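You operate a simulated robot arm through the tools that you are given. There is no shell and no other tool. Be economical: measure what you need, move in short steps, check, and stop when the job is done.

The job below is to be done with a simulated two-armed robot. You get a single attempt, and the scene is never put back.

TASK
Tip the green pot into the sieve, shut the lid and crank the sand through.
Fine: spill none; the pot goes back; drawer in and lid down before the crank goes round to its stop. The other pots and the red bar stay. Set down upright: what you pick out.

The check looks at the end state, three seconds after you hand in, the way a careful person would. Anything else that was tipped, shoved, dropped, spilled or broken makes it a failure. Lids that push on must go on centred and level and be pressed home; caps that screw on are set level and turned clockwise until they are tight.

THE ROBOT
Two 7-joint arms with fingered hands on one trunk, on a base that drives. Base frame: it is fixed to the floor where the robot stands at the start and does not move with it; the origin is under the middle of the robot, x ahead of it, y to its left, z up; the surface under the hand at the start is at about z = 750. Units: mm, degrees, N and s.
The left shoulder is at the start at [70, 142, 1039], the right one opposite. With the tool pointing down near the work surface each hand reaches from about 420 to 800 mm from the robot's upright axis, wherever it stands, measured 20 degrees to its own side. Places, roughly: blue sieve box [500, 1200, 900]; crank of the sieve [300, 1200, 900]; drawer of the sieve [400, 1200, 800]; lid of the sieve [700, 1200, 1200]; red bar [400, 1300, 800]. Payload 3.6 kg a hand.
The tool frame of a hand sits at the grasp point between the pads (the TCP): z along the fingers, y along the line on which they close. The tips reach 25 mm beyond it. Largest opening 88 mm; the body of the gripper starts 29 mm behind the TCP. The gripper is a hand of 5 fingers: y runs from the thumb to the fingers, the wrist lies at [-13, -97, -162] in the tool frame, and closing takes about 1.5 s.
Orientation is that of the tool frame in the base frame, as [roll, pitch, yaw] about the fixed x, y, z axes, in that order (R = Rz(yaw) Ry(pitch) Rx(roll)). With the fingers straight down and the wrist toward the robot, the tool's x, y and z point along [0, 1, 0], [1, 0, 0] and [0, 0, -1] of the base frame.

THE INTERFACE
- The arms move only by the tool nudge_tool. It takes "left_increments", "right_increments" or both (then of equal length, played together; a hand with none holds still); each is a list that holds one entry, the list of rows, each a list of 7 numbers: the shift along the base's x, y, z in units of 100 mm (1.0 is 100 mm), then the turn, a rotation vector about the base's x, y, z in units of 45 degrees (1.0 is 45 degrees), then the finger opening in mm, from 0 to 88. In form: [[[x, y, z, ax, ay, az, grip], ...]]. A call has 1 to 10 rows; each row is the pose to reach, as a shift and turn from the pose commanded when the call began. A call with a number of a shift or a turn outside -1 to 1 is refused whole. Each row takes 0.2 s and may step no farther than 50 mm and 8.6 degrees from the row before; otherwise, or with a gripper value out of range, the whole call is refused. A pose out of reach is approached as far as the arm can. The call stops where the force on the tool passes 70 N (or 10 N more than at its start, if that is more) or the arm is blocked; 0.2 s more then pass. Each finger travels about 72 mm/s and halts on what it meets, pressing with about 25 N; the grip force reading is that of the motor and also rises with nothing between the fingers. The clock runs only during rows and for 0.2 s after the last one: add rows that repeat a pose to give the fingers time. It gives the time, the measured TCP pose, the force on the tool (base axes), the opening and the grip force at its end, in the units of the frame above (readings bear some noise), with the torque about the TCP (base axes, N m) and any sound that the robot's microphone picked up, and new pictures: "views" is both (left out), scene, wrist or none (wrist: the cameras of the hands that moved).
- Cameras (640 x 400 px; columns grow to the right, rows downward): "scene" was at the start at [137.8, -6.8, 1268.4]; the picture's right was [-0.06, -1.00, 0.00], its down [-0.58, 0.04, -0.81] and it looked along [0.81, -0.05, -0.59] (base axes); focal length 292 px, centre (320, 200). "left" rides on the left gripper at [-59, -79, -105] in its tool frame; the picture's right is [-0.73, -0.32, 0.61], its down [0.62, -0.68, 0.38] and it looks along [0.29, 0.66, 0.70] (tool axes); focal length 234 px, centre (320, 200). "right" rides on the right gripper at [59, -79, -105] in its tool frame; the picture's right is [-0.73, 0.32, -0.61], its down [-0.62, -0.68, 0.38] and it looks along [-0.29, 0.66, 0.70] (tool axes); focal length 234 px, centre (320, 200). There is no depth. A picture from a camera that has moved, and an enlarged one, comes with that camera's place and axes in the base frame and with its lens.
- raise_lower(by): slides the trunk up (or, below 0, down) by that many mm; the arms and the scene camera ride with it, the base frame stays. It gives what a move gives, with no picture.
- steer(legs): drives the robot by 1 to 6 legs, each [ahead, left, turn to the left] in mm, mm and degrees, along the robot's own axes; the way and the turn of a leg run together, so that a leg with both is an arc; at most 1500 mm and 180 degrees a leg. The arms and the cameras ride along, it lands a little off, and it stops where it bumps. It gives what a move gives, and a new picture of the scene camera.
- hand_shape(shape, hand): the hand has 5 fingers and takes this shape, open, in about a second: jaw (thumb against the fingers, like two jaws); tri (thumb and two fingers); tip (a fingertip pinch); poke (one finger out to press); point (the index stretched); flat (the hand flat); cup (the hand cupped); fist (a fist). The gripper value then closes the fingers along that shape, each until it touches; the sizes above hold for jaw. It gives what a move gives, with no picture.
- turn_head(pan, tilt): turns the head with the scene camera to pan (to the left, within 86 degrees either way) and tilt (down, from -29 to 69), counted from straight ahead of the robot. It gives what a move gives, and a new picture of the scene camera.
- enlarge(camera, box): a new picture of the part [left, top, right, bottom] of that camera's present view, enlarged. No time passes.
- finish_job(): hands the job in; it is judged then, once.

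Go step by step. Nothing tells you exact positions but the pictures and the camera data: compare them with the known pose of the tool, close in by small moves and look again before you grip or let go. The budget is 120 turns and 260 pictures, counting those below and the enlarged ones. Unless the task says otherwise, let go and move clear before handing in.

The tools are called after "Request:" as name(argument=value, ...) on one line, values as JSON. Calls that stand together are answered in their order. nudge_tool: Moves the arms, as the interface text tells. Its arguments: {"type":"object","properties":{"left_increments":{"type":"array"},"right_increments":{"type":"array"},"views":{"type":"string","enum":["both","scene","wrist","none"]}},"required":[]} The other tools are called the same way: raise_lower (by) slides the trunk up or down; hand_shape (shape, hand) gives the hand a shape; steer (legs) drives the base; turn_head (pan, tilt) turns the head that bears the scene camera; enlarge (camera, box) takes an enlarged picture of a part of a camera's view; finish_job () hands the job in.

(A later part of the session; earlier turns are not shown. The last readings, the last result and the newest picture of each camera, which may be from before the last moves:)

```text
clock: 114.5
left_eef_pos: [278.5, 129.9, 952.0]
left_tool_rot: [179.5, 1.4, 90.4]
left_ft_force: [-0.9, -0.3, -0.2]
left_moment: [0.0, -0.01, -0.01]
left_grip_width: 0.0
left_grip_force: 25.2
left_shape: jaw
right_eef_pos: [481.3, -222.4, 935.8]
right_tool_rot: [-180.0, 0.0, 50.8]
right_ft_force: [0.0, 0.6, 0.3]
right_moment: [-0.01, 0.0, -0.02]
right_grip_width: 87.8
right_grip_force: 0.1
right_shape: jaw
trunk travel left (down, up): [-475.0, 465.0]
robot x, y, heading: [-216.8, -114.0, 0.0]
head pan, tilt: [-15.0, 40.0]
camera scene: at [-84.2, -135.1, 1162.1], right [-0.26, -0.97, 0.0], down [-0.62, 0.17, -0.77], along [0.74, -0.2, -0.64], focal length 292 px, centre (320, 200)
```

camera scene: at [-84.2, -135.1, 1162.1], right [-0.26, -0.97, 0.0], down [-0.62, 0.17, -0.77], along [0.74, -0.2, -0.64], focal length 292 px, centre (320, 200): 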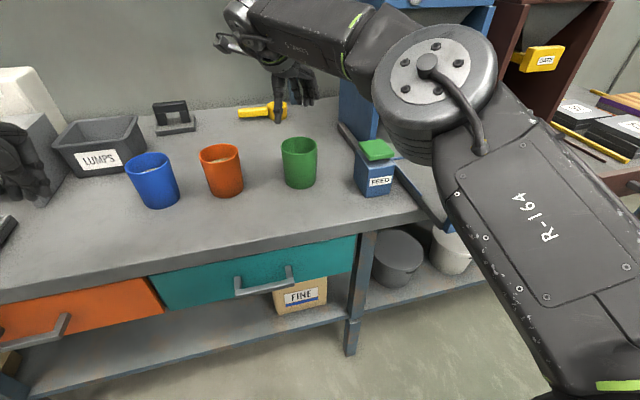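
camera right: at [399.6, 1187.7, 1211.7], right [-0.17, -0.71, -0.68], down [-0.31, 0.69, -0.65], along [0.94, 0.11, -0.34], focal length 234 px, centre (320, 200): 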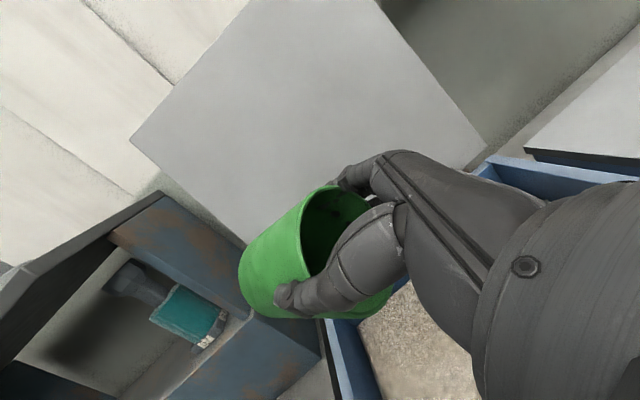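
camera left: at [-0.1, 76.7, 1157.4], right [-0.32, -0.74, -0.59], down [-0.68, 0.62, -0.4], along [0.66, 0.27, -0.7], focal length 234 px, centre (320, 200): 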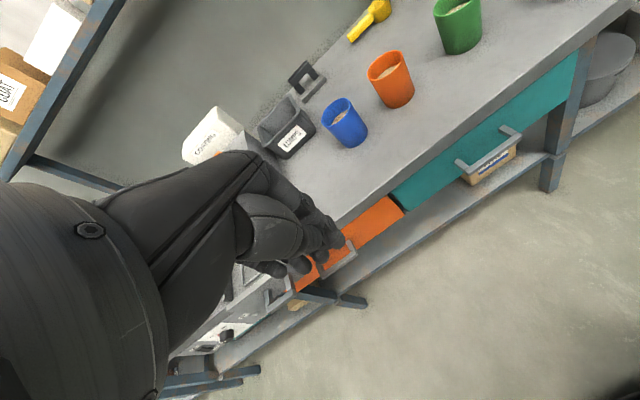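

The green pot is back in place. Next the lid: I back off, raise the trunk, and travel to stand with the left shoulder before the sieve.

Request:
steer(legs=[[-200, 0, 0]])

Request:
raise_lower(by=330)

Request:
steer(legs=[[0, 1140, 0]])

Request:
turn_head(pan=5, tilt=20)

```text
clock: 116.1
left_eef_pos: [81.4, 129.9, 952.5]
left_tool_rot: [179.6, 1.2, 90.6]
left_ft_force: [0.9, -0.1, 0.7]
left_moment: [-0.01, -0.02, -0.03]
left_grip_width: 0.0
left_grip_force: 24.7
left_shape: jaw
right_eef_pos: [285.4, -223.4, 935.9]
right_tool_rot: [180.0, 0.0, 50.8]
right_ft_force: [-0.3, 0.0, 0.5]
right_moment: [0.0, 0.0, 0.02]
right_grip_width: 88.1
right_grip_force: 0.0
right_shape: jaw
trunk travel left (down, up): [-475.0, 465.0]
robot x, y, heading: [-414.8, -115.0, -0.1]
head pan, tilt: [-15.0, 40.0]
camera scene: at [-279.8, -135.7, 1162.1], right [-0.26, -0.97, 0.0], down [-0.62, 0.16, -0.77], along [0.74, -0.2, -0.64], focal length 292 px, centre (320, 200)
```

scene: 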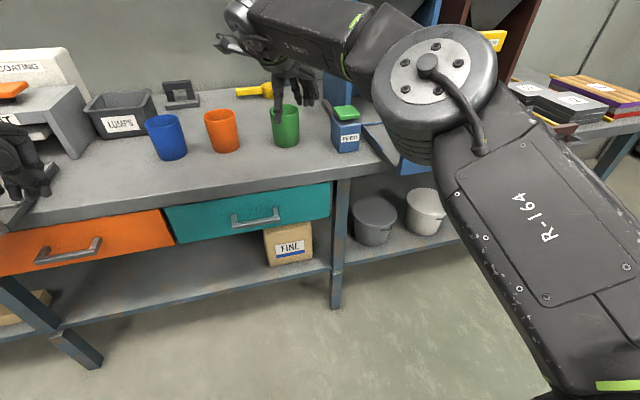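

```text
clock: 119.4
left_eef_pos: [81.4, 128.8, 1281.6]
left_tool_rot: [179.7, 1.2, 90.6]
left_ft_force: [0.3, 0.6, 0.4]
left_moment: [0.0, 0.01, -0.01]
left_grip_width: 0.0
left_grip_force: 25.2
left_shape: jaw
right_eef_pos: [285.8, -222.1, 1265.2]
right_tool_rot: [-179.9, 0.0, 50.7]
right_ft_force: [-0.3, -0.4, -0.9]
right_moment: [0.02, -0.03, 0.02]
right_grip_width: 87.8
right_grip_force: 0.0
right_shape: jaw
trunk travel left (down, up): [-805.0, 135.0]
robot x, y, heading: [-411.0, -109.3, 0.2]
head pan, tilt: [-15.0, 40.0]
```

```text
clock: 125.2
left_eef_pos: [79.7, 1272.1, 1282.7]
left_tool_rot: [179.5, 1.4, 90.3]
left_ft_force: [0.6, -0.9, -0.2]
left_moment: [0.0, 0.0, 0.01]
left_grip_width: 0.1
left_grip_force: 25.2
left_shape: jaw
right_eef_pos: [284.7, 919.5, 1265.0]
right_tool_rot: [180.0, 0.0, 50.6]
right_ft_force: [-0.6, 0.7, -0.1]
right_moment: [0.0, -0.01, -0.01]
right_grip_width: 88.0
right_grip_force: 0.0
right_shape: jaw
trunk travel left (down, up): [-805.0, 135.0]
robot x, y, heading: [-410.9, 1030.7, -0.2]
head pan, tilt: [-15.0, 40.0]
camera scene: at [-280.6, 1007.9, 1492.0], right [-0.26, -0.97, 0.0], down [-0.62, 0.17, -0.77], along [0.74, -0.2, -0.64], focal length 292 px, centre (320, 200)
```

scene: 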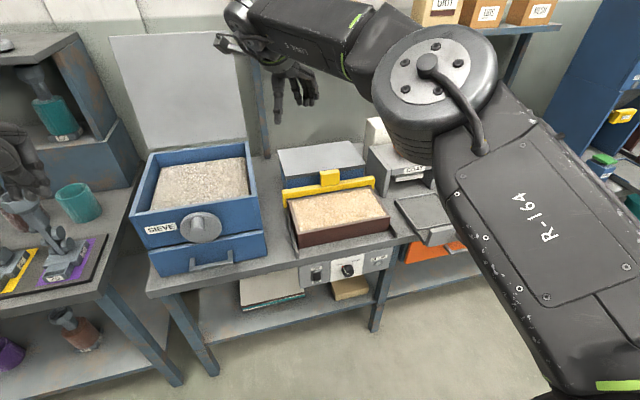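

```text
clock: 126.0
left_eef_pos: [80.6, 1273.2, 1282.3]
left_tool_rot: [179.5, 1.2, 90.4]
left_ft_force: [0.9, 0.2, 0.1]
left_moment: [0.04, -0.01, 0.02]
left_grip_width: 0.2
left_grip_force: 25.3
left_shape: jaw
right_eef_pos: [284.2, 918.6, 1264.5]
right_tool_rot: [-179.9, 0.0, 50.5]
right_ft_force: [-0.1, 0.5, -0.1]
right_moment: [-0.03, 0.01, 0.01]
right_grip_width: 87.8
right_grip_force: 0.0
right_shape: jaw
trunk travel left (down, up): [-805.0, 135.0]
robot x, y, heading: [-416.8, 1031.4, 0.1]
head pan, tilt: [5.0, 20.0]
camera scene: at [-269.9, 1038.8, 1523.4], right [0.09, -1.0, 0.0], down [-0.34, -0.03, -0.94], along [0.94, 0.08, -0.34], focal length 292 px, centre (320, 200)
```

scene: 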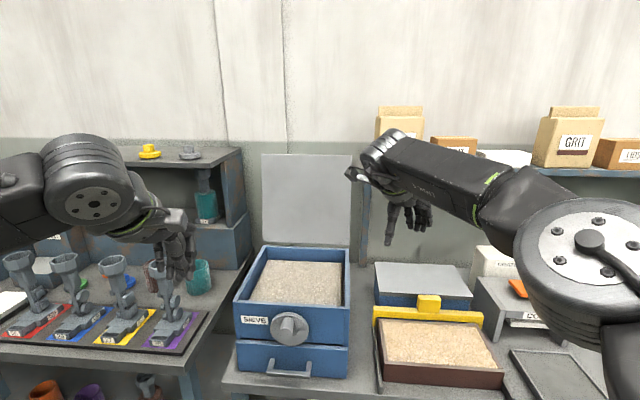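

The lid's top edge centre is near [734,1169,1329], hinge near [672,·,1000], leaning back about 9°. I retract the right hand and position the left hand, open, for a top-edge hook.

Request:
nudge_tool(left_increments=[[[0.1, -0.25, 0.1, 0, 0, 0, 30], [0.2, -0.5, 0.2, 0, 0, 0, 60], [0.3, -0.75, 0.3, 0, 0, 0, 80], [0.4, -1.0, 0.4, 0, 0, 0, 80]]], right_increments=[[[-0.25, -0.1, 0, 0, 0, 0, 88], [-0.5, -0.2, 0, 0, 0, 0, 88], [-0.75, -0.3, -0.1, 0, 0, 0, 88], [-1.0, -0.4, -0.2, 0, 0, 0, 88]]], views="none")

Request:
nudge_tool(left_increments=[[[0.2, 0, 0.0, 0, 0, 0, 80], [0.4, 0, 0.0, 0, 0, 0, 80], [0.6, 0, 0.0, 0, 0, 0, 80], [0.8, 0, 0.0, 0, 0, 0, 80]]], right_increments=[[[-0.25, -0.1, 0, 0, 0, 0, 88], [-0.5, -0.2, 0, 0, 0, 0, 88], [-0.75, -0.3, -0.1, 0, 0, 0, 88], [-1.0, -0.4, -0.2, 0, 0, 0, 88]]], views="none")

Request:
raise_lower(by=110)

Request:
turn_head(pan=10, tilt=25)

```text
clock: 127.0
left_eef_pos: [121.4, 1168.9, 1321.1]
left_tool_rot: [179.6, 1.2, 90.2]
left_ft_force: [0.8, -0.6, -0.5]
left_moment: [0.0, 0.01, 0.0]
left_grip_width: 80.2
left_grip_force: 0.1
left_shape: jaw
right_eef_pos: [182.1, 877.9, 1243.1]
right_tool_rot: [-179.9, -0.1, 50.5]
right_ft_force: [-0.1, -0.4, 0.3]
right_moment: [0.0, 0.0, -0.01]
right_grip_width: 87.9
right_grip_force: 0.2
right_shape: jaw
trunk travel left (down, up): [-805.0, 135.0]
robot x, y, heading: [-408.2, 1029.1, -0.1]
head pan, tilt: [5.0, 20.0]
```

```text
clock: 128.0
left_eef_pos: [202.9, 1172.1, 1323.1]
left_tool_rot: [179.6, 1.3, 90.3]
left_ft_force: [0.0, -0.9, 0.4]
left_moment: [-0.01, 0.0, 0.0]
left_grip_width: 79.9
left_grip_force: 0.0
left_shape: jaw
right_eef_pos: [84.9, 839.0, 1224.3]
right_tool_rot: [-179.9, 0.1, 50.6]
right_ft_force: [-0.5, -0.7, -0.4]
right_moment: [-0.02, 0.01, -0.04]
right_grip_width: 87.6
right_grip_force: 0.0
right_shape: jaw
trunk travel left (down, up): [-805.0, 135.0]
robot x, y, heading: [-412.6, 1030.0, -0.0]
head pan, tilt: [5.0, 20.0]
```

```text
clock: 129.5
left_eef_pos: [202.5, 1172.5, 1431.0]
left_tool_rot: [179.6, 1.2, 90.2]
left_ft_force: [-0.2, 0.2, 0.5]
left_moment: [0.0, -0.03, 0.04]
left_grip_width: 80.1
left_grip_force: 0.1
left_shape: jaw
right_eef_pos: [84.6, 840.9, 1334.1]
right_tool_rot: [180.0, 0.0, 50.7]
right_ft_force: [-0.5, -0.7, -0.3]
right_moment: [0.0, -0.01, -0.03]
right_grip_width: 87.8
right_grip_force: 0.1
right_shape: jaw
trunk travel left (down, up): [-915.0, 25.0]
robot x, y, heading: [-413.6, 1033.7, -0.1]
head pan, tilt: [5.0, 20.0]
```

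```text
clock: 130.1
left_eef_pos: [202.7, 1169.8, 1431.6]
left_tool_rot: [179.6, 1.3, 90.4]
left_ft_force: [0.2, 0.1, 0.2]
left_moment: [0.01, -0.03, -0.02]
left_grip_width: 80.0
left_grip_force: 0.0
left_shape: jaw
right_eef_pos: [85.5, 841.5, 1333.9]
right_tool_rot: [-180.0, 0.0, 50.5]
right_ft_force: [0.2, 0.7, 0.0]
right_moment: [0.0, 0.01, -0.02]
right_grip_width: 88.1
right_grip_force: 0.1
right_shape: jaw
trunk travel left (down, up): [-915.0, 25.0]
robot x, y, heading: [-413.5, 1034.3, -0.3]
head pan, tilt: [10.0, 25.0]
camera scene: at [-271.9, 1046.4, 1625.4], right [0.17, -0.98, 0.0], down [-0.42, -0.07, -0.91], along [0.89, 0.16, -0.42], focal length 292 px, centre (320, 200)
```

scene: 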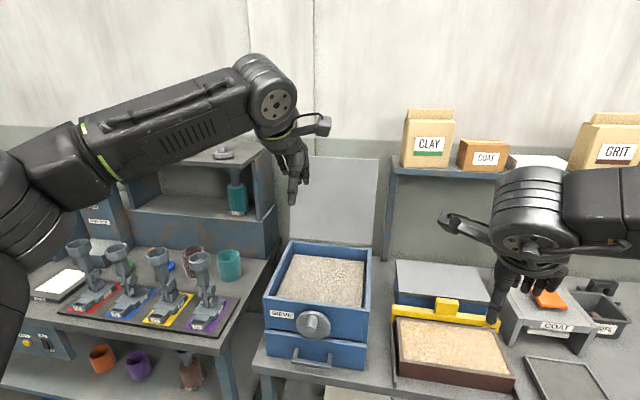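

I drive forward 400 mm; the left hand at z 1431 clears the lid top, and then the arm extends over it.

Request:
steer(legs=[[410, 0, 0]])

Request:
turn_head(pan=10, tilt=25)

```text
clock: 132.7
left_eef_pos: [612.9, 1175.3, 1432.5]
left_tool_rot: [179.4, 1.3, 90.5]
left_ft_force: [-0.8, 0.6, 0.5]
left_moment: [-0.02, 0.02, 0.02]
left_grip_width: 80.0
left_grip_force: 0.0
left_shape: jaw
right_eef_pos: [499.1, 843.6, 1334.2]
right_tool_rot: [179.8, 0.0, 50.9]
right_ft_force: [0.7, 0.0, 0.0]
right_moment: [-0.02, -0.03, 0.02]
right_grip_width: 87.9
right_grip_force: 0.0
right_shape: jaw
trunk travel left (down, up): [-915.0, 25.0]
robot x, y, heading: [-1.6, 1033.1, 0.6]
head pan, tilt: [10.0, 25.0]
camera scene: at [139.7, 1047.8, 1625.6], right [0.18, -0.98, 0.0], down [-0.41, -0.08, -0.91], along [0.89, 0.16, -0.42], focal length 292 px, centre (320, 200)
```

scene: 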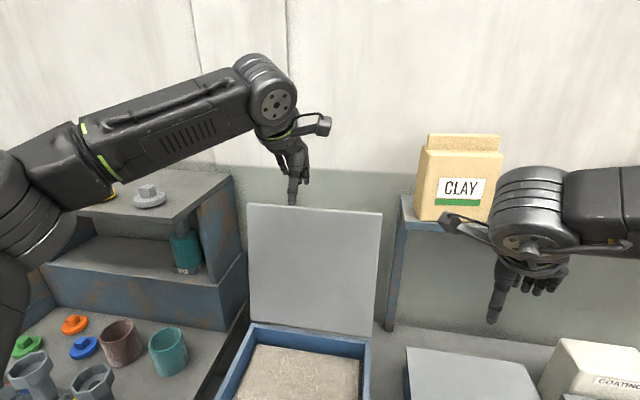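

```text
clock: 133.3
left_eef_pos: [615.0, 1174.6, 1432.4]
left_tool_rot: [179.4, 1.3, 90.6]
left_ft_force: [0.4, -0.2, 0.9]
left_moment: [-0.01, -0.04, 0.01]
left_grip_width: 79.8
left_grip_force: 0.2
left_shape: jaw
right_eef_pos: [499.3, 843.4, 1335.9]
right_tool_rot: [-180.0, -0.1, 50.9]
right_ft_force: [0.0, 0.7, 0.1]
right_moment: [0.01, 0.03, 0.01]
right_grip_width: 87.8
right_grip_force: 0.0
right_shape: jaw
trunk travel left (down, up): [-915.0, 25.0]
robot x, y, heading: [1.6, 1030.6, 0.2]
head pan, tilt: [10.0, 25.0]
camera scene: at [140.9, 1047.8, 1625.5], right [0.18, -0.98, 0.0], down [-0.42, -0.08, -0.91], along [0.89, 0.16, -0.42], focal length 292 px, centre (320, 200)
```

scene: 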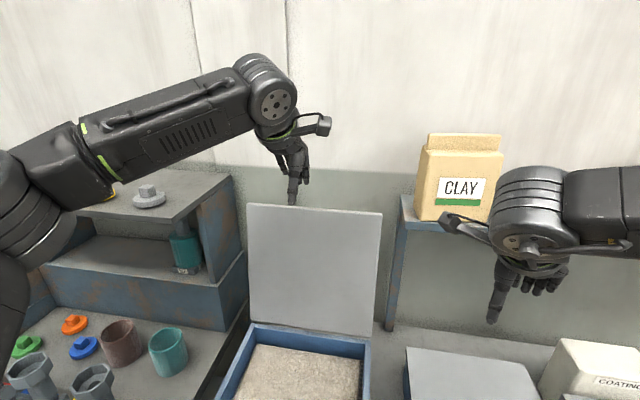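

The lid top is confirmed near x≈729. I extend the left hand over it.

Request:
nudge_tool(left_increments=[[[0.25, 0, 0.0, 0, 0, 0, 88], [0.5, 0, 0.0, 0, 0, 0, 88], [0.75, 0, 0.0, 0, 0, 0, 88], [1.0, 0, 0.0, 0, 0, 0, 88]]], views="none")

Request:
nudge_tool(left_increments=[[[0.2, 0, -0.1, 0, 0, 0, 88], [0.2, 0, -0.3, 0, 0, 0, 88], [0.2, 0, -0.5, 0, 0, 0, 88]]], views="both")

```text
clock: 134.3
left_eef_pos: [717.2, 1176.0, 1430.3]
left_tool_rot: [179.7, 1.2, 90.6]
left_ft_force: [0.0, -0.1, -0.2]
left_moment: [0.03, 0.0, 0.0]
left_grip_width: 87.9
left_grip_force: 0.0
left_shape: jaw
right_eef_pos: [502.3, 841.9, 1333.8]
right_tool_rot: [-179.9, -0.1, 50.9]
right_ft_force: [0.5, 0.4, 0.5]
right_moment: [-0.02, -0.01, 0.02]
right_grip_width: 88.3
right_grip_force: 0.1
right_shape: jaw
trunk travel left (down, up): [-915.0, 25.0]
robot x, y, heading: [2.0, 1033.6, 0.2]
head pan, tilt: [10.0, 25.0]
```

```text
clock: 135.1
left_eef_pos: [737.6, 1177.1, 1382.7]
left_tool_rot: [179.6, 1.4, 90.7]
left_ft_force: [-0.5, -0.9, -0.3]
left_moment: [-0.05, -0.02, -0.01]
left_grip_width: 87.6
left_grip_force: 0.1
left_shape: jaw
left hand out of reach, approached as far as the arm can: row 1
right_eef_pos: [501.9, 845.7, 1333.3]
right_tool_rot: [180.0, 0.1, 50.9]
right_ft_force: [0.5, -0.3, 0.6]
right_moment: [-0.01, 0.03, -0.02]
right_grip_width: 88.0
right_grip_force: 0.1
right_shape: jaw
trunk travel left (down, up): [-915.0, 25.0]
robot x, y, heading: [3.9, 1030.4, 0.1]
head pan, tilt: [10.0, 25.0]
camera scene: at [143.3, 1050.0, 1625.3], right [0.18, -0.98, 0.0], down [-0.42, -0.08, -0.91], along [0.89, 0.16, -0.42], focal length 292 px, centre (320, 200)
camera left: at [658.6, 1120.5, 1488.3], right [-0.31, -0.74, -0.59], down [-0.69, 0.61, -0.4], along [0.66, 0.28, -0.7], focal length 234 px, centre (320, 200)
```

scene: 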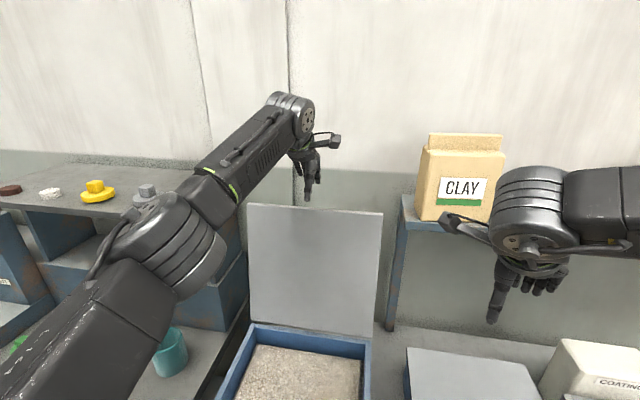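
left: 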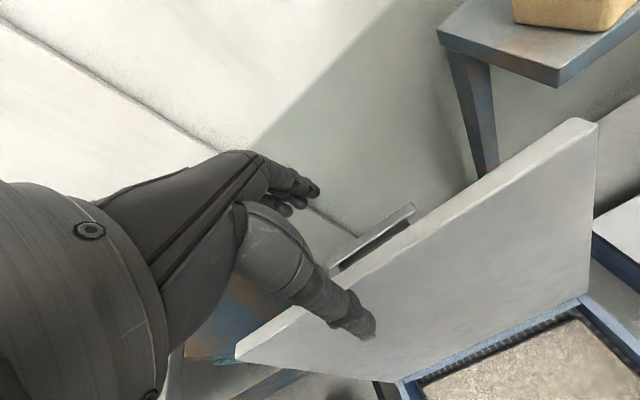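

There is a handle on the lid's back side near its top edge. I lower so the fingers reach behind lid and handle, with the thumb in front.

Request:
nudge_tool(left_increments=[[[0.0, 0, -0.2, 0, 0, 0, 88], [0.0, 0, -0.4, 0, 0, 0, 88], [0.0, 0, -0.6, 0, 0, 0, 88]]], views="both")

```text
clock: 135.9
left_eef_pos: [735.7, 1176.4, 1323.4]
left_tool_rot: [179.6, 1.4, 90.6]
left_ft_force: [-0.7, -0.1, -0.8]
left_moment: [-0.02, 0.01, -0.04]
left_grip_width: 87.3
left_grip_force: 0.1
left_shape: jaw
right_eef_pos: [500.3, 842.7, 1333.6]
right_tool_rot: [180.0, 0.0, 50.9]
right_ft_force: [0.1, 0.2, -0.1]
right_moment: [0.0, -0.03, 0.0]
right_grip_width: 88.0
right_grip_force: 0.0
right_shape: jaw
trunk travel left (down, up): [-915.0, 25.0]
robot x, y, heading: [2.5, 1033.0, 0.4]
head pan, tilt: [10.0, 25.0]
camera scene: at [142.7, 1048.2, 1625.4], right [0.18, -0.98, 0.0], down [-0.42, -0.08, -0.91], along [0.89, 0.16, -0.42], focal length 292 px, centre (320, 200)
camera left: at [656.5, 1119.4, 1428.6], right [-0.31, -0.74, -0.59], down [-0.69, 0.61, -0.4], along [0.66, 0.28, -0.7], focal length 234 px, centre (320, 200)
```

scene: 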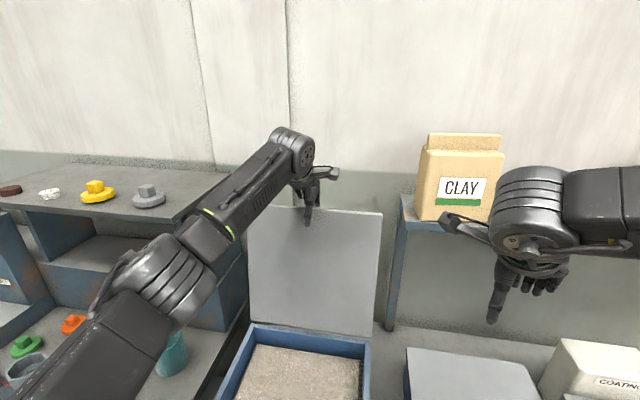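
left: 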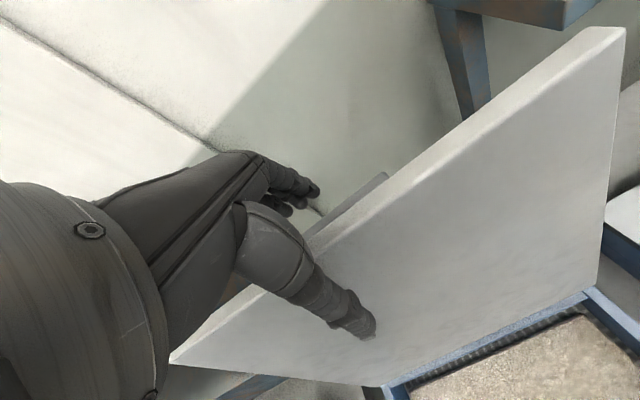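

Fingers are behind, thumb in front. I pull the top edge forward along the arc, beginning past the vertical.

Request:
nudge_tool(left_increments=[[[-0.2, 0, 0.02, 0, 0, 0, 80], [-0.4, 0, 0.02, 0, -0.06, 0, 70], [-0.6, 0, 0.02, 0, -0.12, 0, 65], [-0.8, 0, 0.02, 0, -0.18, 0, 60], [-1.0, 0, 0.0, 0, -0.24, 0, 60]]], views="both")

```text
clock: 137.1
left_eef_pos: [636.2, 1177.0, 1322.7]
left_tool_rot: [168.6, 1.5, 90.4]
left_ft_force: [-0.2, 0.2, 0.3]
left_moment: [0.01, 0.01, 0.0]
left_grip_width: 60.3
left_grip_force: 0.0
left_shape: jaw
right_eef_pos: [501.3, 845.2, 1333.9]
right_tool_rot: [179.9, 0.0, 50.9]
right_ft_force: [-1.3, 0.5, 0.9]
right_moment: [0.02, 0.02, -0.02]
right_grip_width: 87.9
right_grip_force: 0.0
right_shape: jaw
trunk travel left (down, up): [-915.0, 25.0]
robot x, y, heading: [0.7, 1032.9, 0.3]
head pan, tilt: [10.0, 25.0]
camera scene: at [141.4, 1049.0, 1625.4], right [0.18, -0.98, 0.0], down [-0.42, -0.08, -0.91], along [0.89, 0.16, -0.42], focal length 292 px, centre (320, 200)
camera left: at [538.3, 1120.0, 1411.0], right [-0.19, -0.74, -0.64], down [-0.6, 0.61, -0.53], along [0.78, 0.28, -0.56], focal length 234 px, centre (320, 200)
```

scene: 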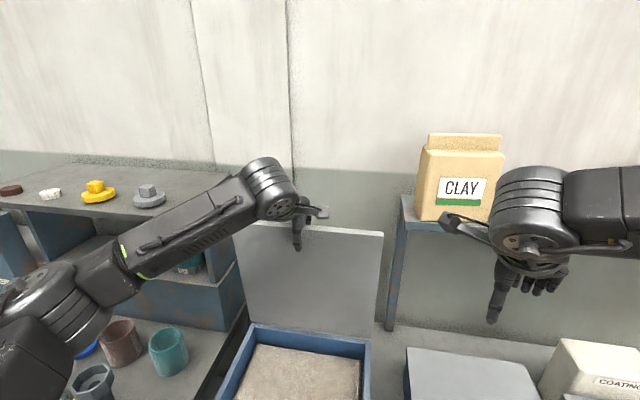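
left: 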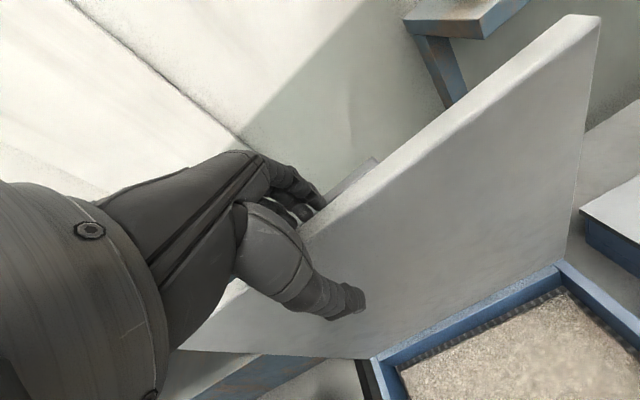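

The lid follows and has come past vertical. I continue the arc to about 25° forward, turning the hand with it.

Request:
nudge_tool(left_increments=[[[-0.2, 0, -0.03, 0, -0.1, 0, 60], [-0.4, 0, -0.07, 0, -0.18, 0, 60], [-0.6, 0, -0.13, 0, -0.26, 0, 60], [-0.8, 0, -0.2, 0, -0.34, 0, 60], [-0.98, 0, -0.28, 0, -0.42, 0, 60]]], views="both")

```text
clock: 138.3
left_eef_pos: [536.0, 1176.1, 1292.8]
left_tool_rot: [149.8, 1.5, 89.8]
left_ft_force: [-1.6, -0.5, -1.7]
left_moment: [-0.03, 0.05, 0.02]
left_grip_width: 61.4
left_grip_force: 0.1
left_shape: jaw
right_eef_pos: [500.1, 843.1, 1335.3]
right_tool_rot: [179.9, -0.1, 51.0]
right_ft_force: [-0.3, 0.0, -0.3]
right_moment: [-0.01, 0.01, -0.01]
right_grip_width: 87.6
right_grip_force: 0.0
right_shape: jaw
trunk travel left (down, up): [-915.0, 25.0]
robot x, y, heading: [-2.4, 1030.3, 0.2]
head pan, tilt: [10.0, 25.0]
camera scene: at [140.8, 1048.4, 1625.5], right [0.18, -0.98, 0.0], down [-0.41, -0.08, -0.91], along [0.89, 0.16, -0.42], focal length 292 px, centre (320, 200)
camera left: at [415.9, 1118.9, 1344.7], right [0.02, -0.74, -0.67], down [-0.39, 0.61, -0.69], along [0.92, 0.28, -0.28], focal length 234 px, centre (320, 200)
```

scene: 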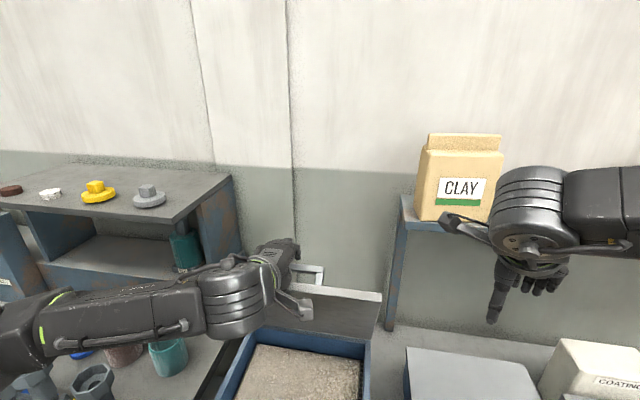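
left: 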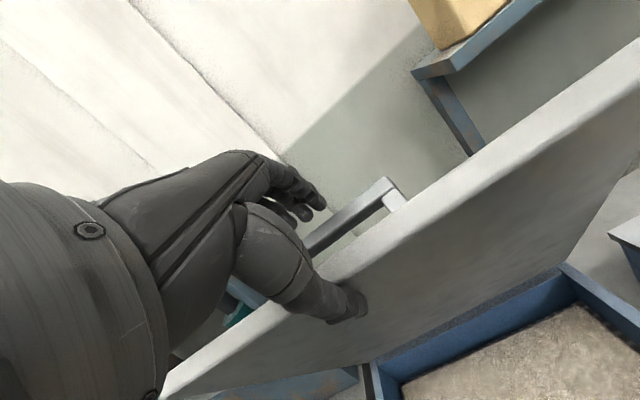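

The lid rests on the thumb now at about 30° forward. I continue lowering along the arc.

Request:
nudge_tool(left_increments=[[[-0.15, 0, -0.08, 0, -0.08, 0, 60], [-0.3, 0, -0.16, 0, -0.16, 0, 60], [-0.45, 0, -0.27, 0, -0.24, 0, 60], [-0.6, 0, -0.38, 0, -0.33, 0, 60], [-0.7, 0, -0.46, 0, -0.33, 0, 60]]], views="both")

```text
clock: 139.5
left_eef_pos: [501.2, 1175.0, 1270.9]
left_tool_rot: [140.9, 1.4, 89.5]
left_ft_force: [-2.8, -0.9, 0.0]
left_moment: [-0.01, 0.07, 0.01]
left_grip_width: 61.6
left_grip_force: 0.0
left_shape: jaw
left hand out of reach, approached as far as the arm can: row 3, 4, 5
right_eef_pos: [500.8, 844.6, 1333.6]
right_tool_rot: [180.0, 0.0, 50.8]
right_ft_force: [0.2, 0.4, 0.0]
right_moment: [-0.04, 0.03, 0.02]
right_grip_width: 87.8
right_grip_force: 0.1
right_shape: jaw
trunk travel left (down, up): [-915.0, 25.0]
robot x, y, heading: [3.0, 1033.7, 0.3]
head pan, tilt: [10.0, 25.0]
camera scene: at [141.9, 1048.3, 1625.4], right [0.18, -0.98, 0.0], down [-0.42, -0.08, -0.91], along [0.89, 0.16, -0.42], focal length 292 px, centre (320, 200)
camera left: at [373.9, 1118.7, 1304.2], right [0.13, -0.74, -0.66], down [-0.28, 0.61, -0.74], along [0.95, 0.28, -0.13], focal length 234 px, centre (320, 200)
```

scene: 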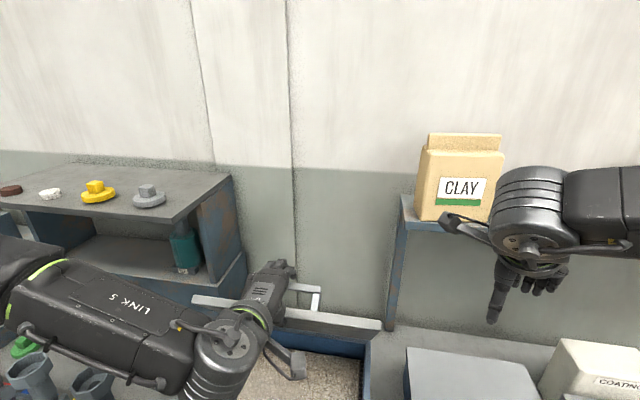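
left: 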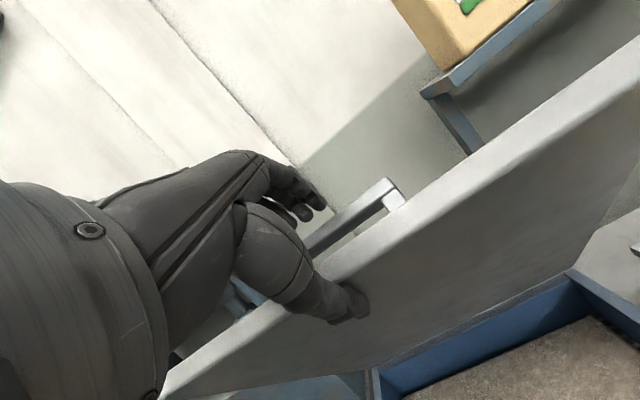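

The arm is at its near limit, so I use trunk and base in small alternate steps to carry the lid down its arc.

Request:
raise_lower(by=-15)

Request:
steer(legs=[[-45, 0, 0]])

Request:
raise_lower(by=-35)

Request:
nudge_tool(left_increments=[[[0, 0, 0, 0, -0.05, 0, 60], [0, 0, 0, 0, -0.1, 0, 60]]], views="both")

```text
clock: 140.1
left_eef_pos: [502.0, 1175.3, 1255.5]
left_tool_rot: [140.9, 1.4, 89.7]
left_ft_force: [-3.0, 0.7, -0.9]
left_moment: [0.01, -0.03, -0.01]
left_grip_width: 60.8
left_grip_force: 0.0
left_shape: jaw
right_eef_pos: [500.8, 843.2, 1318.4]
right_tool_rot: [180.0, 0.1, 50.9]
right_ft_force: [0.3, -0.8, 0.2]
right_moment: [0.03, 0.0, -0.02]
right_grip_width: 87.6
right_grip_force: 0.1
right_shape: jaw
trunk travel left (down, up): [-900.0, 40.0]
robot x, y, heading: [3.0, 1032.5, 0.2]
head pan, tilt: [10.0, 25.0]
```

```text
clock: 141.0
left_eef_pos: [467.7, 1174.6, 1252.6]
left_tool_rot: [141.3, 1.4, 89.8]
left_ft_force: [0.7, -0.8, -0.1]
left_moment: [-0.02, 0.0, -0.01]
left_grip_width: 60.3
left_grip_force: 0.1
left_shape: jaw
right_eef_pos: [467.1, 844.4, 1315.1]
right_tool_rot: [-179.6, 0.4, 50.8]
right_ft_force: [0.2, -0.1, 0.0]
right_moment: [0.04, 0.04, 0.0]
right_grip_width: 88.1
right_grip_force: 0.1
right_shape: jaw
trunk travel left (down, up): [-900.0, 40.0]
robot x, y, heading: [-39.6, 1031.2, 0.2]
head pan, tilt: [10.0, 25.0]
camera scene: at [110.8, 1047.6, 1609.1], right [0.18, -0.98, 0.0], down [-0.42, -0.07, -0.9], along [0.89, 0.16, -0.43], focal length 292 px, centre (320, 200)
```

scene: 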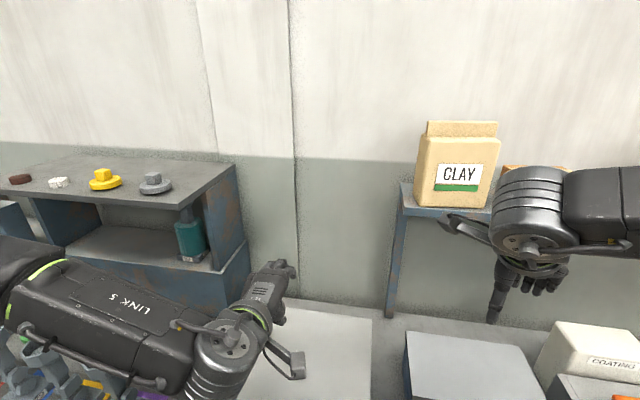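

```text
clock: 141.8
left_eef_pos: [458.9, 1174.9, 1220.3]
left_tool_rot: [140.9, 1.3, 89.7]
left_ft_force: [0.0, -0.7, 0.0]
left_moment: [0.0, -0.02, 0.02]
left_grip_width: 60.6
left_grip_force: 0.1
left_shape: jaw
right_eef_pos: [457.5, 843.5, 1284.4]
right_tool_rot: [180.0, 0.0, 50.8]
right_ft_force: [0.0, -0.6, -0.3]
right_moment: [0.04, 0.02, 0.05]
right_grip_width: 88.1
right_grip_force: 0.0
right_shape: jaw
trunk travel left (down, up): [-865.0, 75.0]
robot x, y, heading: [-43.7, 1035.1, 0.2]
head pan, tilt: [10.0, 25.0]
```

```text
clock: 142.4
left_eef_pos: [458.7, 1174.0, 1222.1]
left_tool_rot: [138.6, 1.5, 89.5]
left_ft_force: [0.4, 0.5, -0.6]
left_moment: [0.01, 0.01, 0.01]
left_grip_width: 60.4
left_grip_force: 0.0
left_shape: jaw
right_eef_pos: [457.9, 843.2, 1284.4]
right_tool_rot: [-179.9, 0.0, 50.8]
right_ft_force: [-0.2, 0.3, 0.4]
right_moment: [0.01, -0.01, 0.0]
right_grip_width: 87.9
right_grip_force: 0.0
right_shape: jaw
trunk travel left (down, up): [-865.0, 75.0]
robot x, y, heading: [-46.7, 1033.0, 0.2]
head pan, tilt: [10.0, 25.0]
camera scene: at [99.0, 1047.6, 1575.3], right [0.18, -0.98, 0.0], down [-0.42, -0.07, -0.91], along [0.89, 0.16, -0.42], focal length 292 px, centre (320, 200)
camera left: at [330.1, 1117.8, 1249.9], right [0.15, -0.74, -0.65], down [-0.25, 0.61, -0.75], along [0.96, 0.28, -0.09], focal length 234 px, centre (320, 200)
```

scene: 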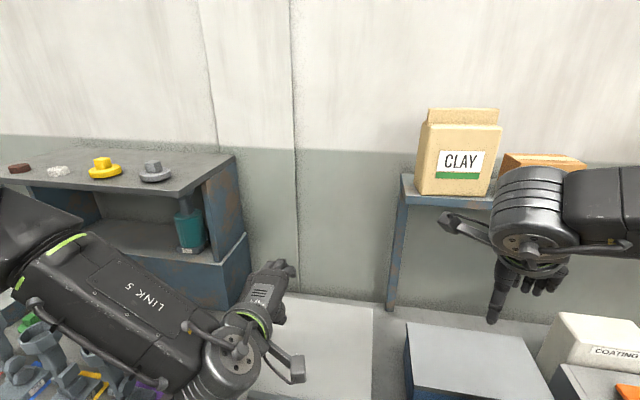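
left: 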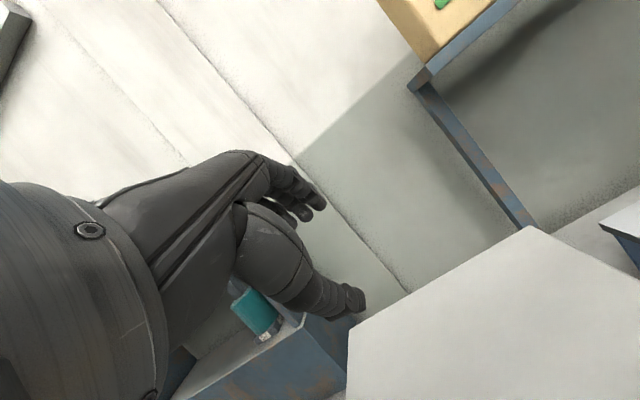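

The lid slipped off the thumb and dropped shut. I back away and inspect.

Request:
steer(legs=[[-250, 0, 0]])

Request:
turn_head(pan=12, tilt=38)

Request:
enlarge(camera="scene", box=[220, 120, 480, 340])

```text
clock: 144.2
left_eef_pos: [214.5, 1174.4, 1220.6]
left_tool_rot: [138.8, 1.4, 89.5]
left_ft_force: [1.0, -0.1, 0.2]
left_moment: [0.0, -0.02, 0.03]
left_grip_width: 60.3
left_grip_force: 0.1
left_shape: jaw
right_eef_pos: [215.3, 842.7, 1283.5]
right_tool_rot: [-179.9, 0.1, 50.9]
right_ft_force: [0.6, -0.2, 0.7]
right_moment: [0.01, 0.02, 0.01]
right_grip_width: 88.1
right_grip_force: 0.0
right_shape: jaw
trunk travel left (down, up): [-865.0, 75.0]
robot x, y, heading: [-291.1, 1029.5, 0.2]
head pan, tilt: [10.0, 25.0]
camera scene: at [-144.6, 1046.6, 1575.0], right [0.18, -0.98, 0.0], down [-0.42, -0.08, -0.91], along [0.89, 0.16, -0.42], focal length 292 px, centre (320, 200)
```

scene: 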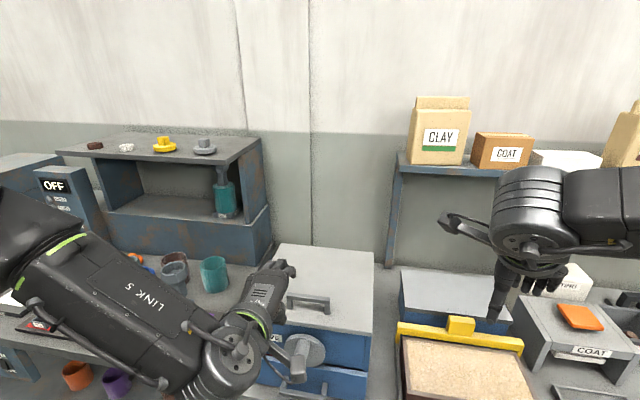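

```text
clock: 145.0
left_eef_pos: [211.0, 1174.1, 1222.2]
left_tool_rot: [138.7, 1.5, 89.5]
left_ft_force: [0.4, -0.5, 0.8]
left_moment: [0.02, 0.0, 0.01]
left_grip_width: 60.6
left_grip_force: 0.1
left_shape: jaw
right_eef_pos: [210.8, 842.4, 1284.2]
right_tool_rot: [-179.9, 0.0, 51.0]
right_ft_force: [-0.8, 0.2, -0.5]
right_moment: [0.0, 0.0, -0.01]
right_grip_width: 87.9
right_grip_force: 0.0
right_shape: jaw
trunk travel left (down, up): [-865.0, 75.0]
robot x, y, heading: [-285.7, 1034.1, 0.1]
head pan, tilt: [12.0, 38.0]
camera scene: at [-154.7, 1048.6, 1555.2], right [0.21, -0.98, 0.0], down [-0.6, -0.13, -0.79], along [0.77, 0.17, -0.61], focal length 292 px, centre (320, 200)
```

scene: 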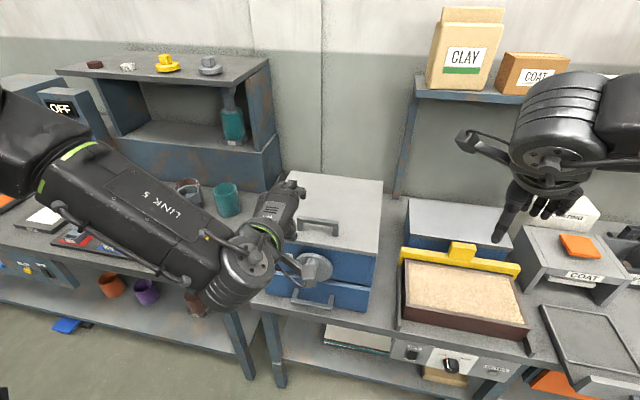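

```text
1.82 times, centred on (350, 230) of scene
camera zoom: at [-154.7, 1048.6, 1555.2], right [0.21, -0.98, 0.0], down [-0.6, -0.13, -0.79], along [0.77, 0.17, -0.61], focal length 530 px, centre (266, 146)
```

zoom: 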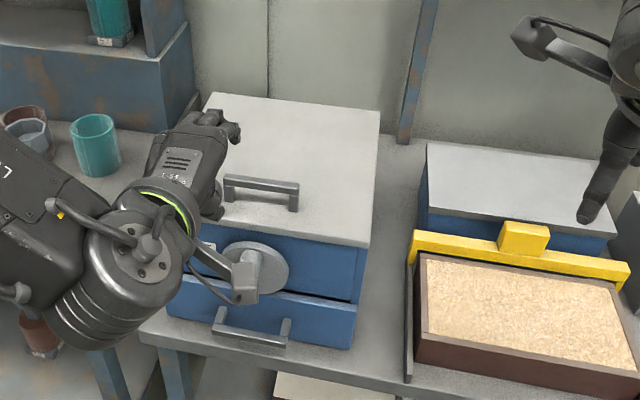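

The lid lies flat on the box and the drawer is shut. Next the crank: I back up, lower the trunk, and bring the left hand level with the crank pin.

Request:
steer(legs=[[-130, 0, 0]])

Request:
raise_lower(by=-380)

Request:
nudge_tool(left_increments=[[[0, 0, 0.25, 0, -0.1, 0, 60], [0, 0, 0.5, 0, -0.2, 0, 60], [0, 0, 0.75, 0, -0.3, 0, 60], [0, 0, 1.0, 0, -0.42, 0, 60]]], right_increments=[[[0, -0.2, 0, 0, 0, 0, 88], [0, -0.4, 0, 0, 0, 0, 88], [0, -0.6, 0, 0, 0, 0, 88], [0, -0.8, 0, 0, 0, 0, 88]]], views="none")

Request:
turn_head(pan=12, tilt=20)

```text
clock: 146.2
left_eef_pos: [83.8, 1173.6, 1222.0]
left_tool_rot: [138.8, 1.4, 89.6]
left_ft_force: [-0.2, 0.1, 0.7]
left_moment: [0.0, 0.04, -0.03]
left_grip_width: 60.6
left_grip_force: 0.0
left_shape: jaw
right_eef_pos: [83.5, 842.2, 1282.7]
right_tool_rot: [-180.0, 0.1, 50.8]
right_ft_force: [-0.4, -0.5, 0.1]
right_moment: [-0.04, 0.02, -0.02]
right_grip_width: 87.6
right_grip_force: 0.0
right_shape: jaw
trunk travel left (down, up): [-865.0, 75.0]
robot x, y, heading: [-421.5, 1029.8, 0.3]
head pan, tilt: [12.0, 38.0]
camera scene: at [-281.8, 1048.0, 1554.7], right [0.21, -0.98, 0.0], down [-0.6, -0.13, -0.79], along [0.77, 0.17, -0.62], focal length 292 px, centre (320, 200)
```

scene: 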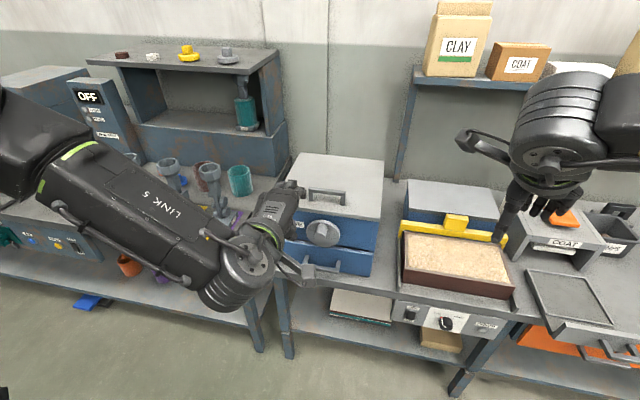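

```text
clock: 149.9
left_eef_pos: [80.7, 1174.0, 841.7]
left_tool_rot: [138.5, 1.4, 89.5]
left_ft_force: [0.2, 0.4, 0.2]
left_moment: [0.01, 0.02, 0.01]
left_grip_width: 60.2
left_grip_force: 0.1
left_shape: jaw
right_eef_pos: [80.4, 840.7, 903.4]
right_tool_rot: [-180.0, 0.1, 50.8]
right_ft_force: [0.1, 0.6, 0.0]
right_moment: [-0.03, -0.02, -0.01]
right_grip_width: 87.9
right_grip_force: 0.0
right_shape: jaw
trunk travel left (down, up): [-485.0, 455.0]
robot x, y, heading: [-416.4, 1029.6, 0.1]
head pan, tilt: [12.0, 38.0]
```

```text
clock: 150.9
left_eef_pos: [37.3, 1086.1, 957.6]
left_tool_rot: [123.3, 1.2, 88.0]
left_ft_force: [-1.3, -0.3, 0.0]
left_moment: [0.03, 0.0, 0.1]
left_grip_width: 60.5
left_grip_force: 0.1
left_shape: jaw
left hand out of reach, approached as far as the arm can: row 1, 2, 3, 4
right_eef_pos: [76.6, 756.1, 906.2]
right_tool_rot: [179.9, -0.6, 50.8]
right_ft_force: [-0.4, -0.1, 0.5]
right_moment: [0.06, -0.04, 0.03]
right_grip_width: 87.9
right_grip_force: 0.2
right_shape: jaw
trunk travel left (down, up): [-485.0, 455.0]
robot x, y, heading: [-417.7, 1029.2, 0.2]
head pan, tilt: [12.0, 38.0]
```

```text
clock: 151.7
left_eef_pos: [41.4, 1092.0, 954.2]
left_tool_rot: [123.8, 1.8, 88.0]
left_ft_force: [-0.5, 0.6, 0.5]
left_moment: [0.04, 0.01, -0.03]
left_grip_width: 60.2
left_grip_force: 0.0
left_shape: jaw
right_eef_pos: [80.0, 762.2, 905.8]
right_tool_rot: [180.0, 0.0, 50.8]
right_ft_force: [-0.5, -0.2, 0.7]
right_moment: [0.03, -0.01, -0.01]
right_grip_width: 88.1
right_grip_force: 0.0
right_shape: jaw
trunk travel left (down, up): [-485.0, 455.0]
robot x, y, heading: [-418.2, 1028.9, 0.0]
head pan, tilt: [12.0, 20.0]
camera scene: at [-278.1, 1049.9, 1203.3], right [0.21, -0.98, 0.0], down [-0.34, -0.07, -0.94], along [0.92, 0.2, -0.34], focal length 292 px, centre (320, 200)
```

scene: 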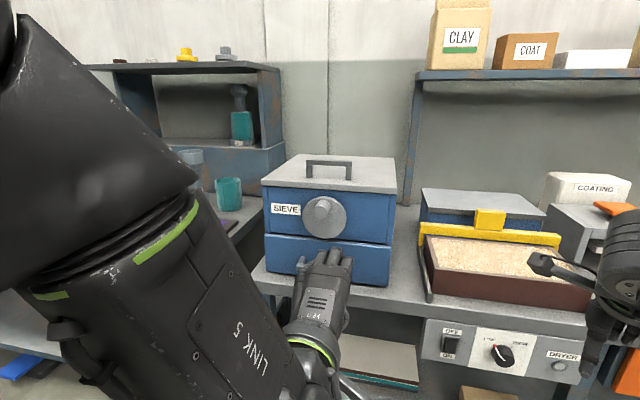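

The hand is in front with the right pitch but drawn-in; I extend it forward away from the limit and look.

Request:
nudge_tool(left_increments=[[[0.2, 0.1, -0.05, 0, 0, 0, 60], [0.4, 0.2, -0.1, 0, 0, 0, 60], [0.6, 0.3, -0.1, 0, 0, 0, 60], [0.8, 0.4, -0.1, 0, 0, 0, 60], [1.0, 0.5, -0.1, 0, -0.08, 0, 60]]], views="both")

```text
clock: 152.9
left_eef_pos: [130.2, 1135.4, 944.8]
left_tool_rot: [121.9, 1.2, 87.9]
left_ft_force: [-0.6, -0.1, 0.1]
left_moment: [0.04, 0.02, 0.02]
left_grip_width: 60.3
left_grip_force: 0.1
left_shape: jaw
left hand out of reach, approached as far as the arm can: row 1, 2, 3, 5
right_eef_pos: [80.0, 761.7, 903.7]
right_tool_rot: [180.0, 0.0, 50.8]
right_ft_force: [-0.2, -0.2, 0.4]
right_moment: [0.02, 0.0, 0.03]
right_grip_width: 88.0
right_grip_force: 0.1
right_shape: jaw
trunk travel left (down, up): [-485.0, 455.0]
robot x, y, heading: [-418.7, 1026.1, 0.6]
head pan, tilt: [12.0, 20.0]
camera scene: at [-278.5, 1048.9, 1203.5], right [0.21, -0.98, 0.0], down [-0.33, -0.07, -0.94], along [0.92, 0.2, -0.34], focal length 292 px, centre (320, 200)
camera left: at [-3.0, 1080.6, 934.1], right [0.32, -0.75, -0.58], down [-0.01, 0.61, -0.79], along [0.95, 0.26, 0.18], focal length 234 px, centre (320, 200)
```

scene: 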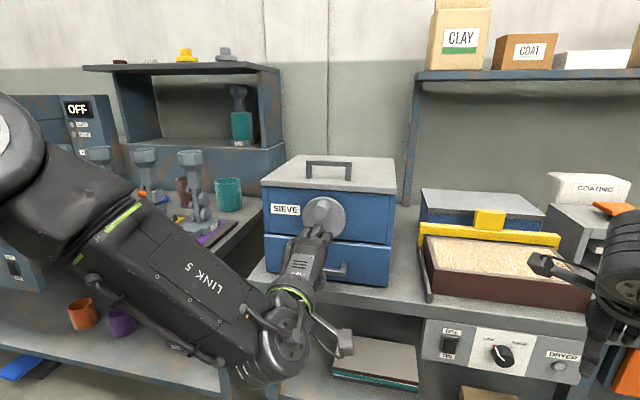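
left: 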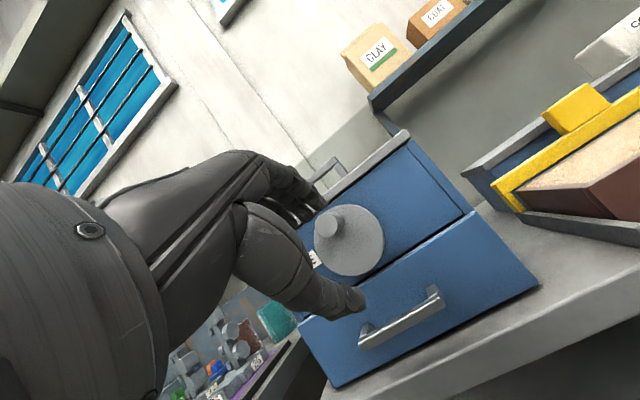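

This pose is comfortable. I lower the trunk 80 mm for range below, raise the hand to pin height 966 and line up at y 1171.

Request:
raise_lower(by=-70)

Request:
nudge_tool(left_increments=[[[0.0, 0.1, 0.25, 0, 0, 0, 70], [0.0, 0.2, 0.5, 0, 0, 0, 70], [0.0, 0.3, 0.75, 0, 0, 0, 70], [0.0, 0.36, 0.93, 0, 0, 0.03, 70]]], views="none")

Request:
steer(legs=[[90, 0, 0]])

Request:
enlarge(camera="left", box=[200, 100, 480, 380])

```text
clock: 154.0
left_eef_pos: [129.8, 1135.4, 875.1]
left_tool_rot: [122.0, 1.3, 87.7]
left_ft_force: [0.5, -0.3, 0.0]
left_moment: [0.01, 0.0, 0.02]
left_grip_width: 60.3
left_grip_force: 0.1
left_shape: jaw
right_eef_pos: [79.8, 762.3, 835.8]
right_tool_rot: [-180.0, 0.0, 50.8]
right_ft_force: [0.1, 0.7, 0.0]
right_moment: [0.01, -0.01, 0.0]
right_grip_width: 87.9
right_grip_force: 0.1
right_shape: jaw
trunk travel left (down, up): [-415.0, 525.0]
robot x, y, heading: [-420.0, 1028.3, 0.2]
head pan, tilt: [12.0, 20.0]
```

```text
clock: 155.0
left_eef_pos: [128.7, 1171.8, 968.3]
left_tool_rot: [122.0, 1.2, 89.3]
left_ft_force: [-0.4, -0.1, 0.3]
left_moment: [0.02, 0.06, 0.0]
left_grip_width: 69.9
left_grip_force: 0.0
left_shape: jaw
right_eef_pos: [80.7, 761.4, 834.4]
right_tool_rot: [179.9, 0.0, 50.8]
right_ft_force: [0.1, 0.3, 0.6]
right_moment: [0.0, 0.0, 0.02]
right_grip_width: 87.9
right_grip_force: 0.1
right_shape: jaw
trunk travel left (down, up): [-415.0, 525.0]
robot x, y, heading: [-416.6, 1028.9, 0.2]
head pan, tilt: [12.0, 20.0]
```

```text
clock: 156.1
left_eef_pos: [219.2, 1171.1, 967.8]
left_tool_rot: [121.9, 1.3, 88.9]
left_ft_force: [0.5, 0.3, 0.1]
left_moment: [0.03, 0.02, -0.01]
left_grip_width: 69.5
left_grip_force: 0.1
left_shape: jaw
right_eef_pos: [169.4, 761.2, 833.6]
right_tool_rot: [-179.9, 0.0, 50.7]
right_ft_force: [0.8, -0.3, 0.3]
right_moment: [0.0, -0.01, 0.02]
right_grip_width: 87.9
right_grip_force: 0.1
right_shape: jaw
trunk travel left (down, up): [-415.0, 525.0]
robot x, y, heading: [-329.9, 1027.9, 0.1]
head pan, tilt: [12.0, 20.0]
camera scene: at [-188.7, 1049.4, 1133.3], right [0.21, -0.98, 0.0], down [-0.34, -0.07, -0.94], along [0.92, 0.2, -0.34], focal length 292 px, centre (320, 200)
```

scene: 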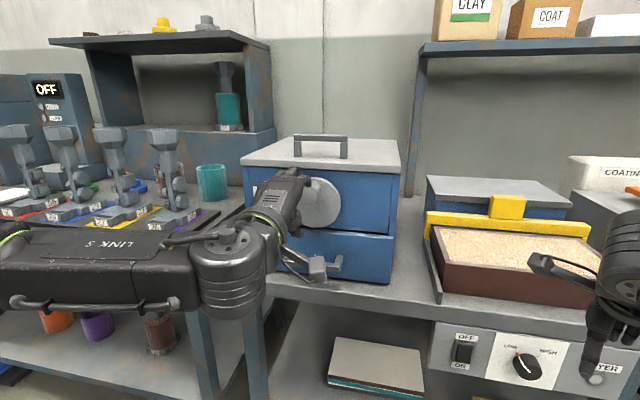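

```text
1.43 times, centred on (340, 240) of left
camera zoom: at [87.2, 1114.0, 956.4], right [0.33, -0.74, -0.58], down [-0.03, 0.61, -0.79], along [0.94, 0.28, 0.18], focal length 334 px, centre (291, 143)
```

zoom: 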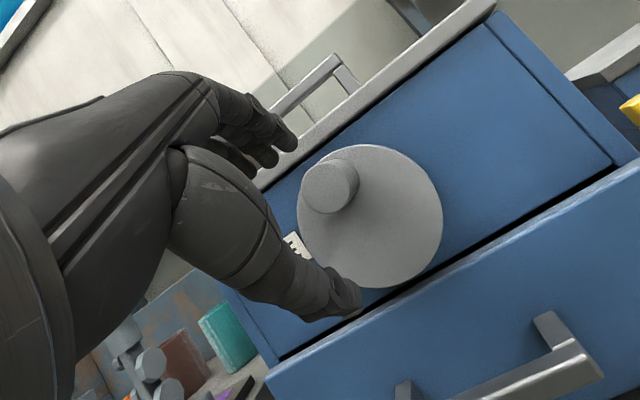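

The pin is about [298–338,1172,960] and the disc centre z≈926. I level the hand by another 14° so that both fingers and thumb straddle the pin evenly.

Request:
nudge_tool(left_increments=[[[0.0, 0.0, 0, 0, -0.1, 0, 70], [0.0, 0.0, -0.03, 0, -0.2, 0, 70], [0.0, 0, -0.06, 0, -0.31, 0.02, 70]]], views="wrist")

```text
clock: 156.9
left_eef_pos: [218.8, 1171.7, 961.2]
left_tool_rot: [107.9, 1.2, 89.6]
left_ft_force: [-0.5, -0.4, -0.6]
left_moment: [-0.05, 0.0, 0.0]
left_grip_width: 69.6
left_grip_force: 0.1
left_shape: jaw
right_eef_pos: [168.7, 760.5, 836.2]
right_tool_rot: [-180.0, 0.0, 50.7]
right_ft_force: [-0.2, -1.2, -0.1]
right_moment: [-0.01, 0.01, -0.01]
right_grip_width: 87.7
right_grip_force: 0.0
right_shape: jaw
trunk travel left (down, up): [-415.0, 525.0]
robot x, y, heading: [-331.4, 1032.1, -0.1]
head pan, tilt: [12.0, 20.0]
camera left: at [94.3, 1112.2, 919.3], right [0.48, -0.74, -0.48], down [0.16, 0.61, -0.78], along [0.87, 0.29, 0.41], focal length 234 px, centre (320, 200)
```

left: 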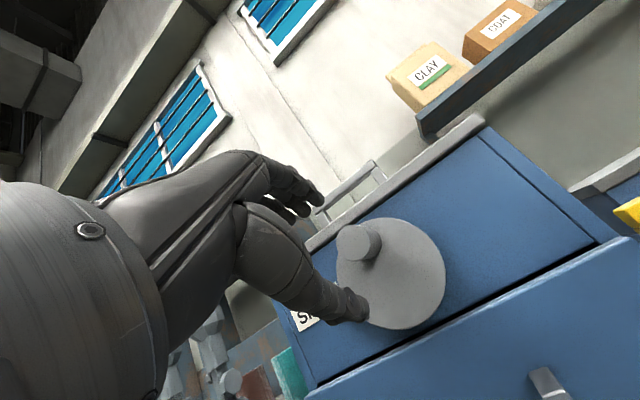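

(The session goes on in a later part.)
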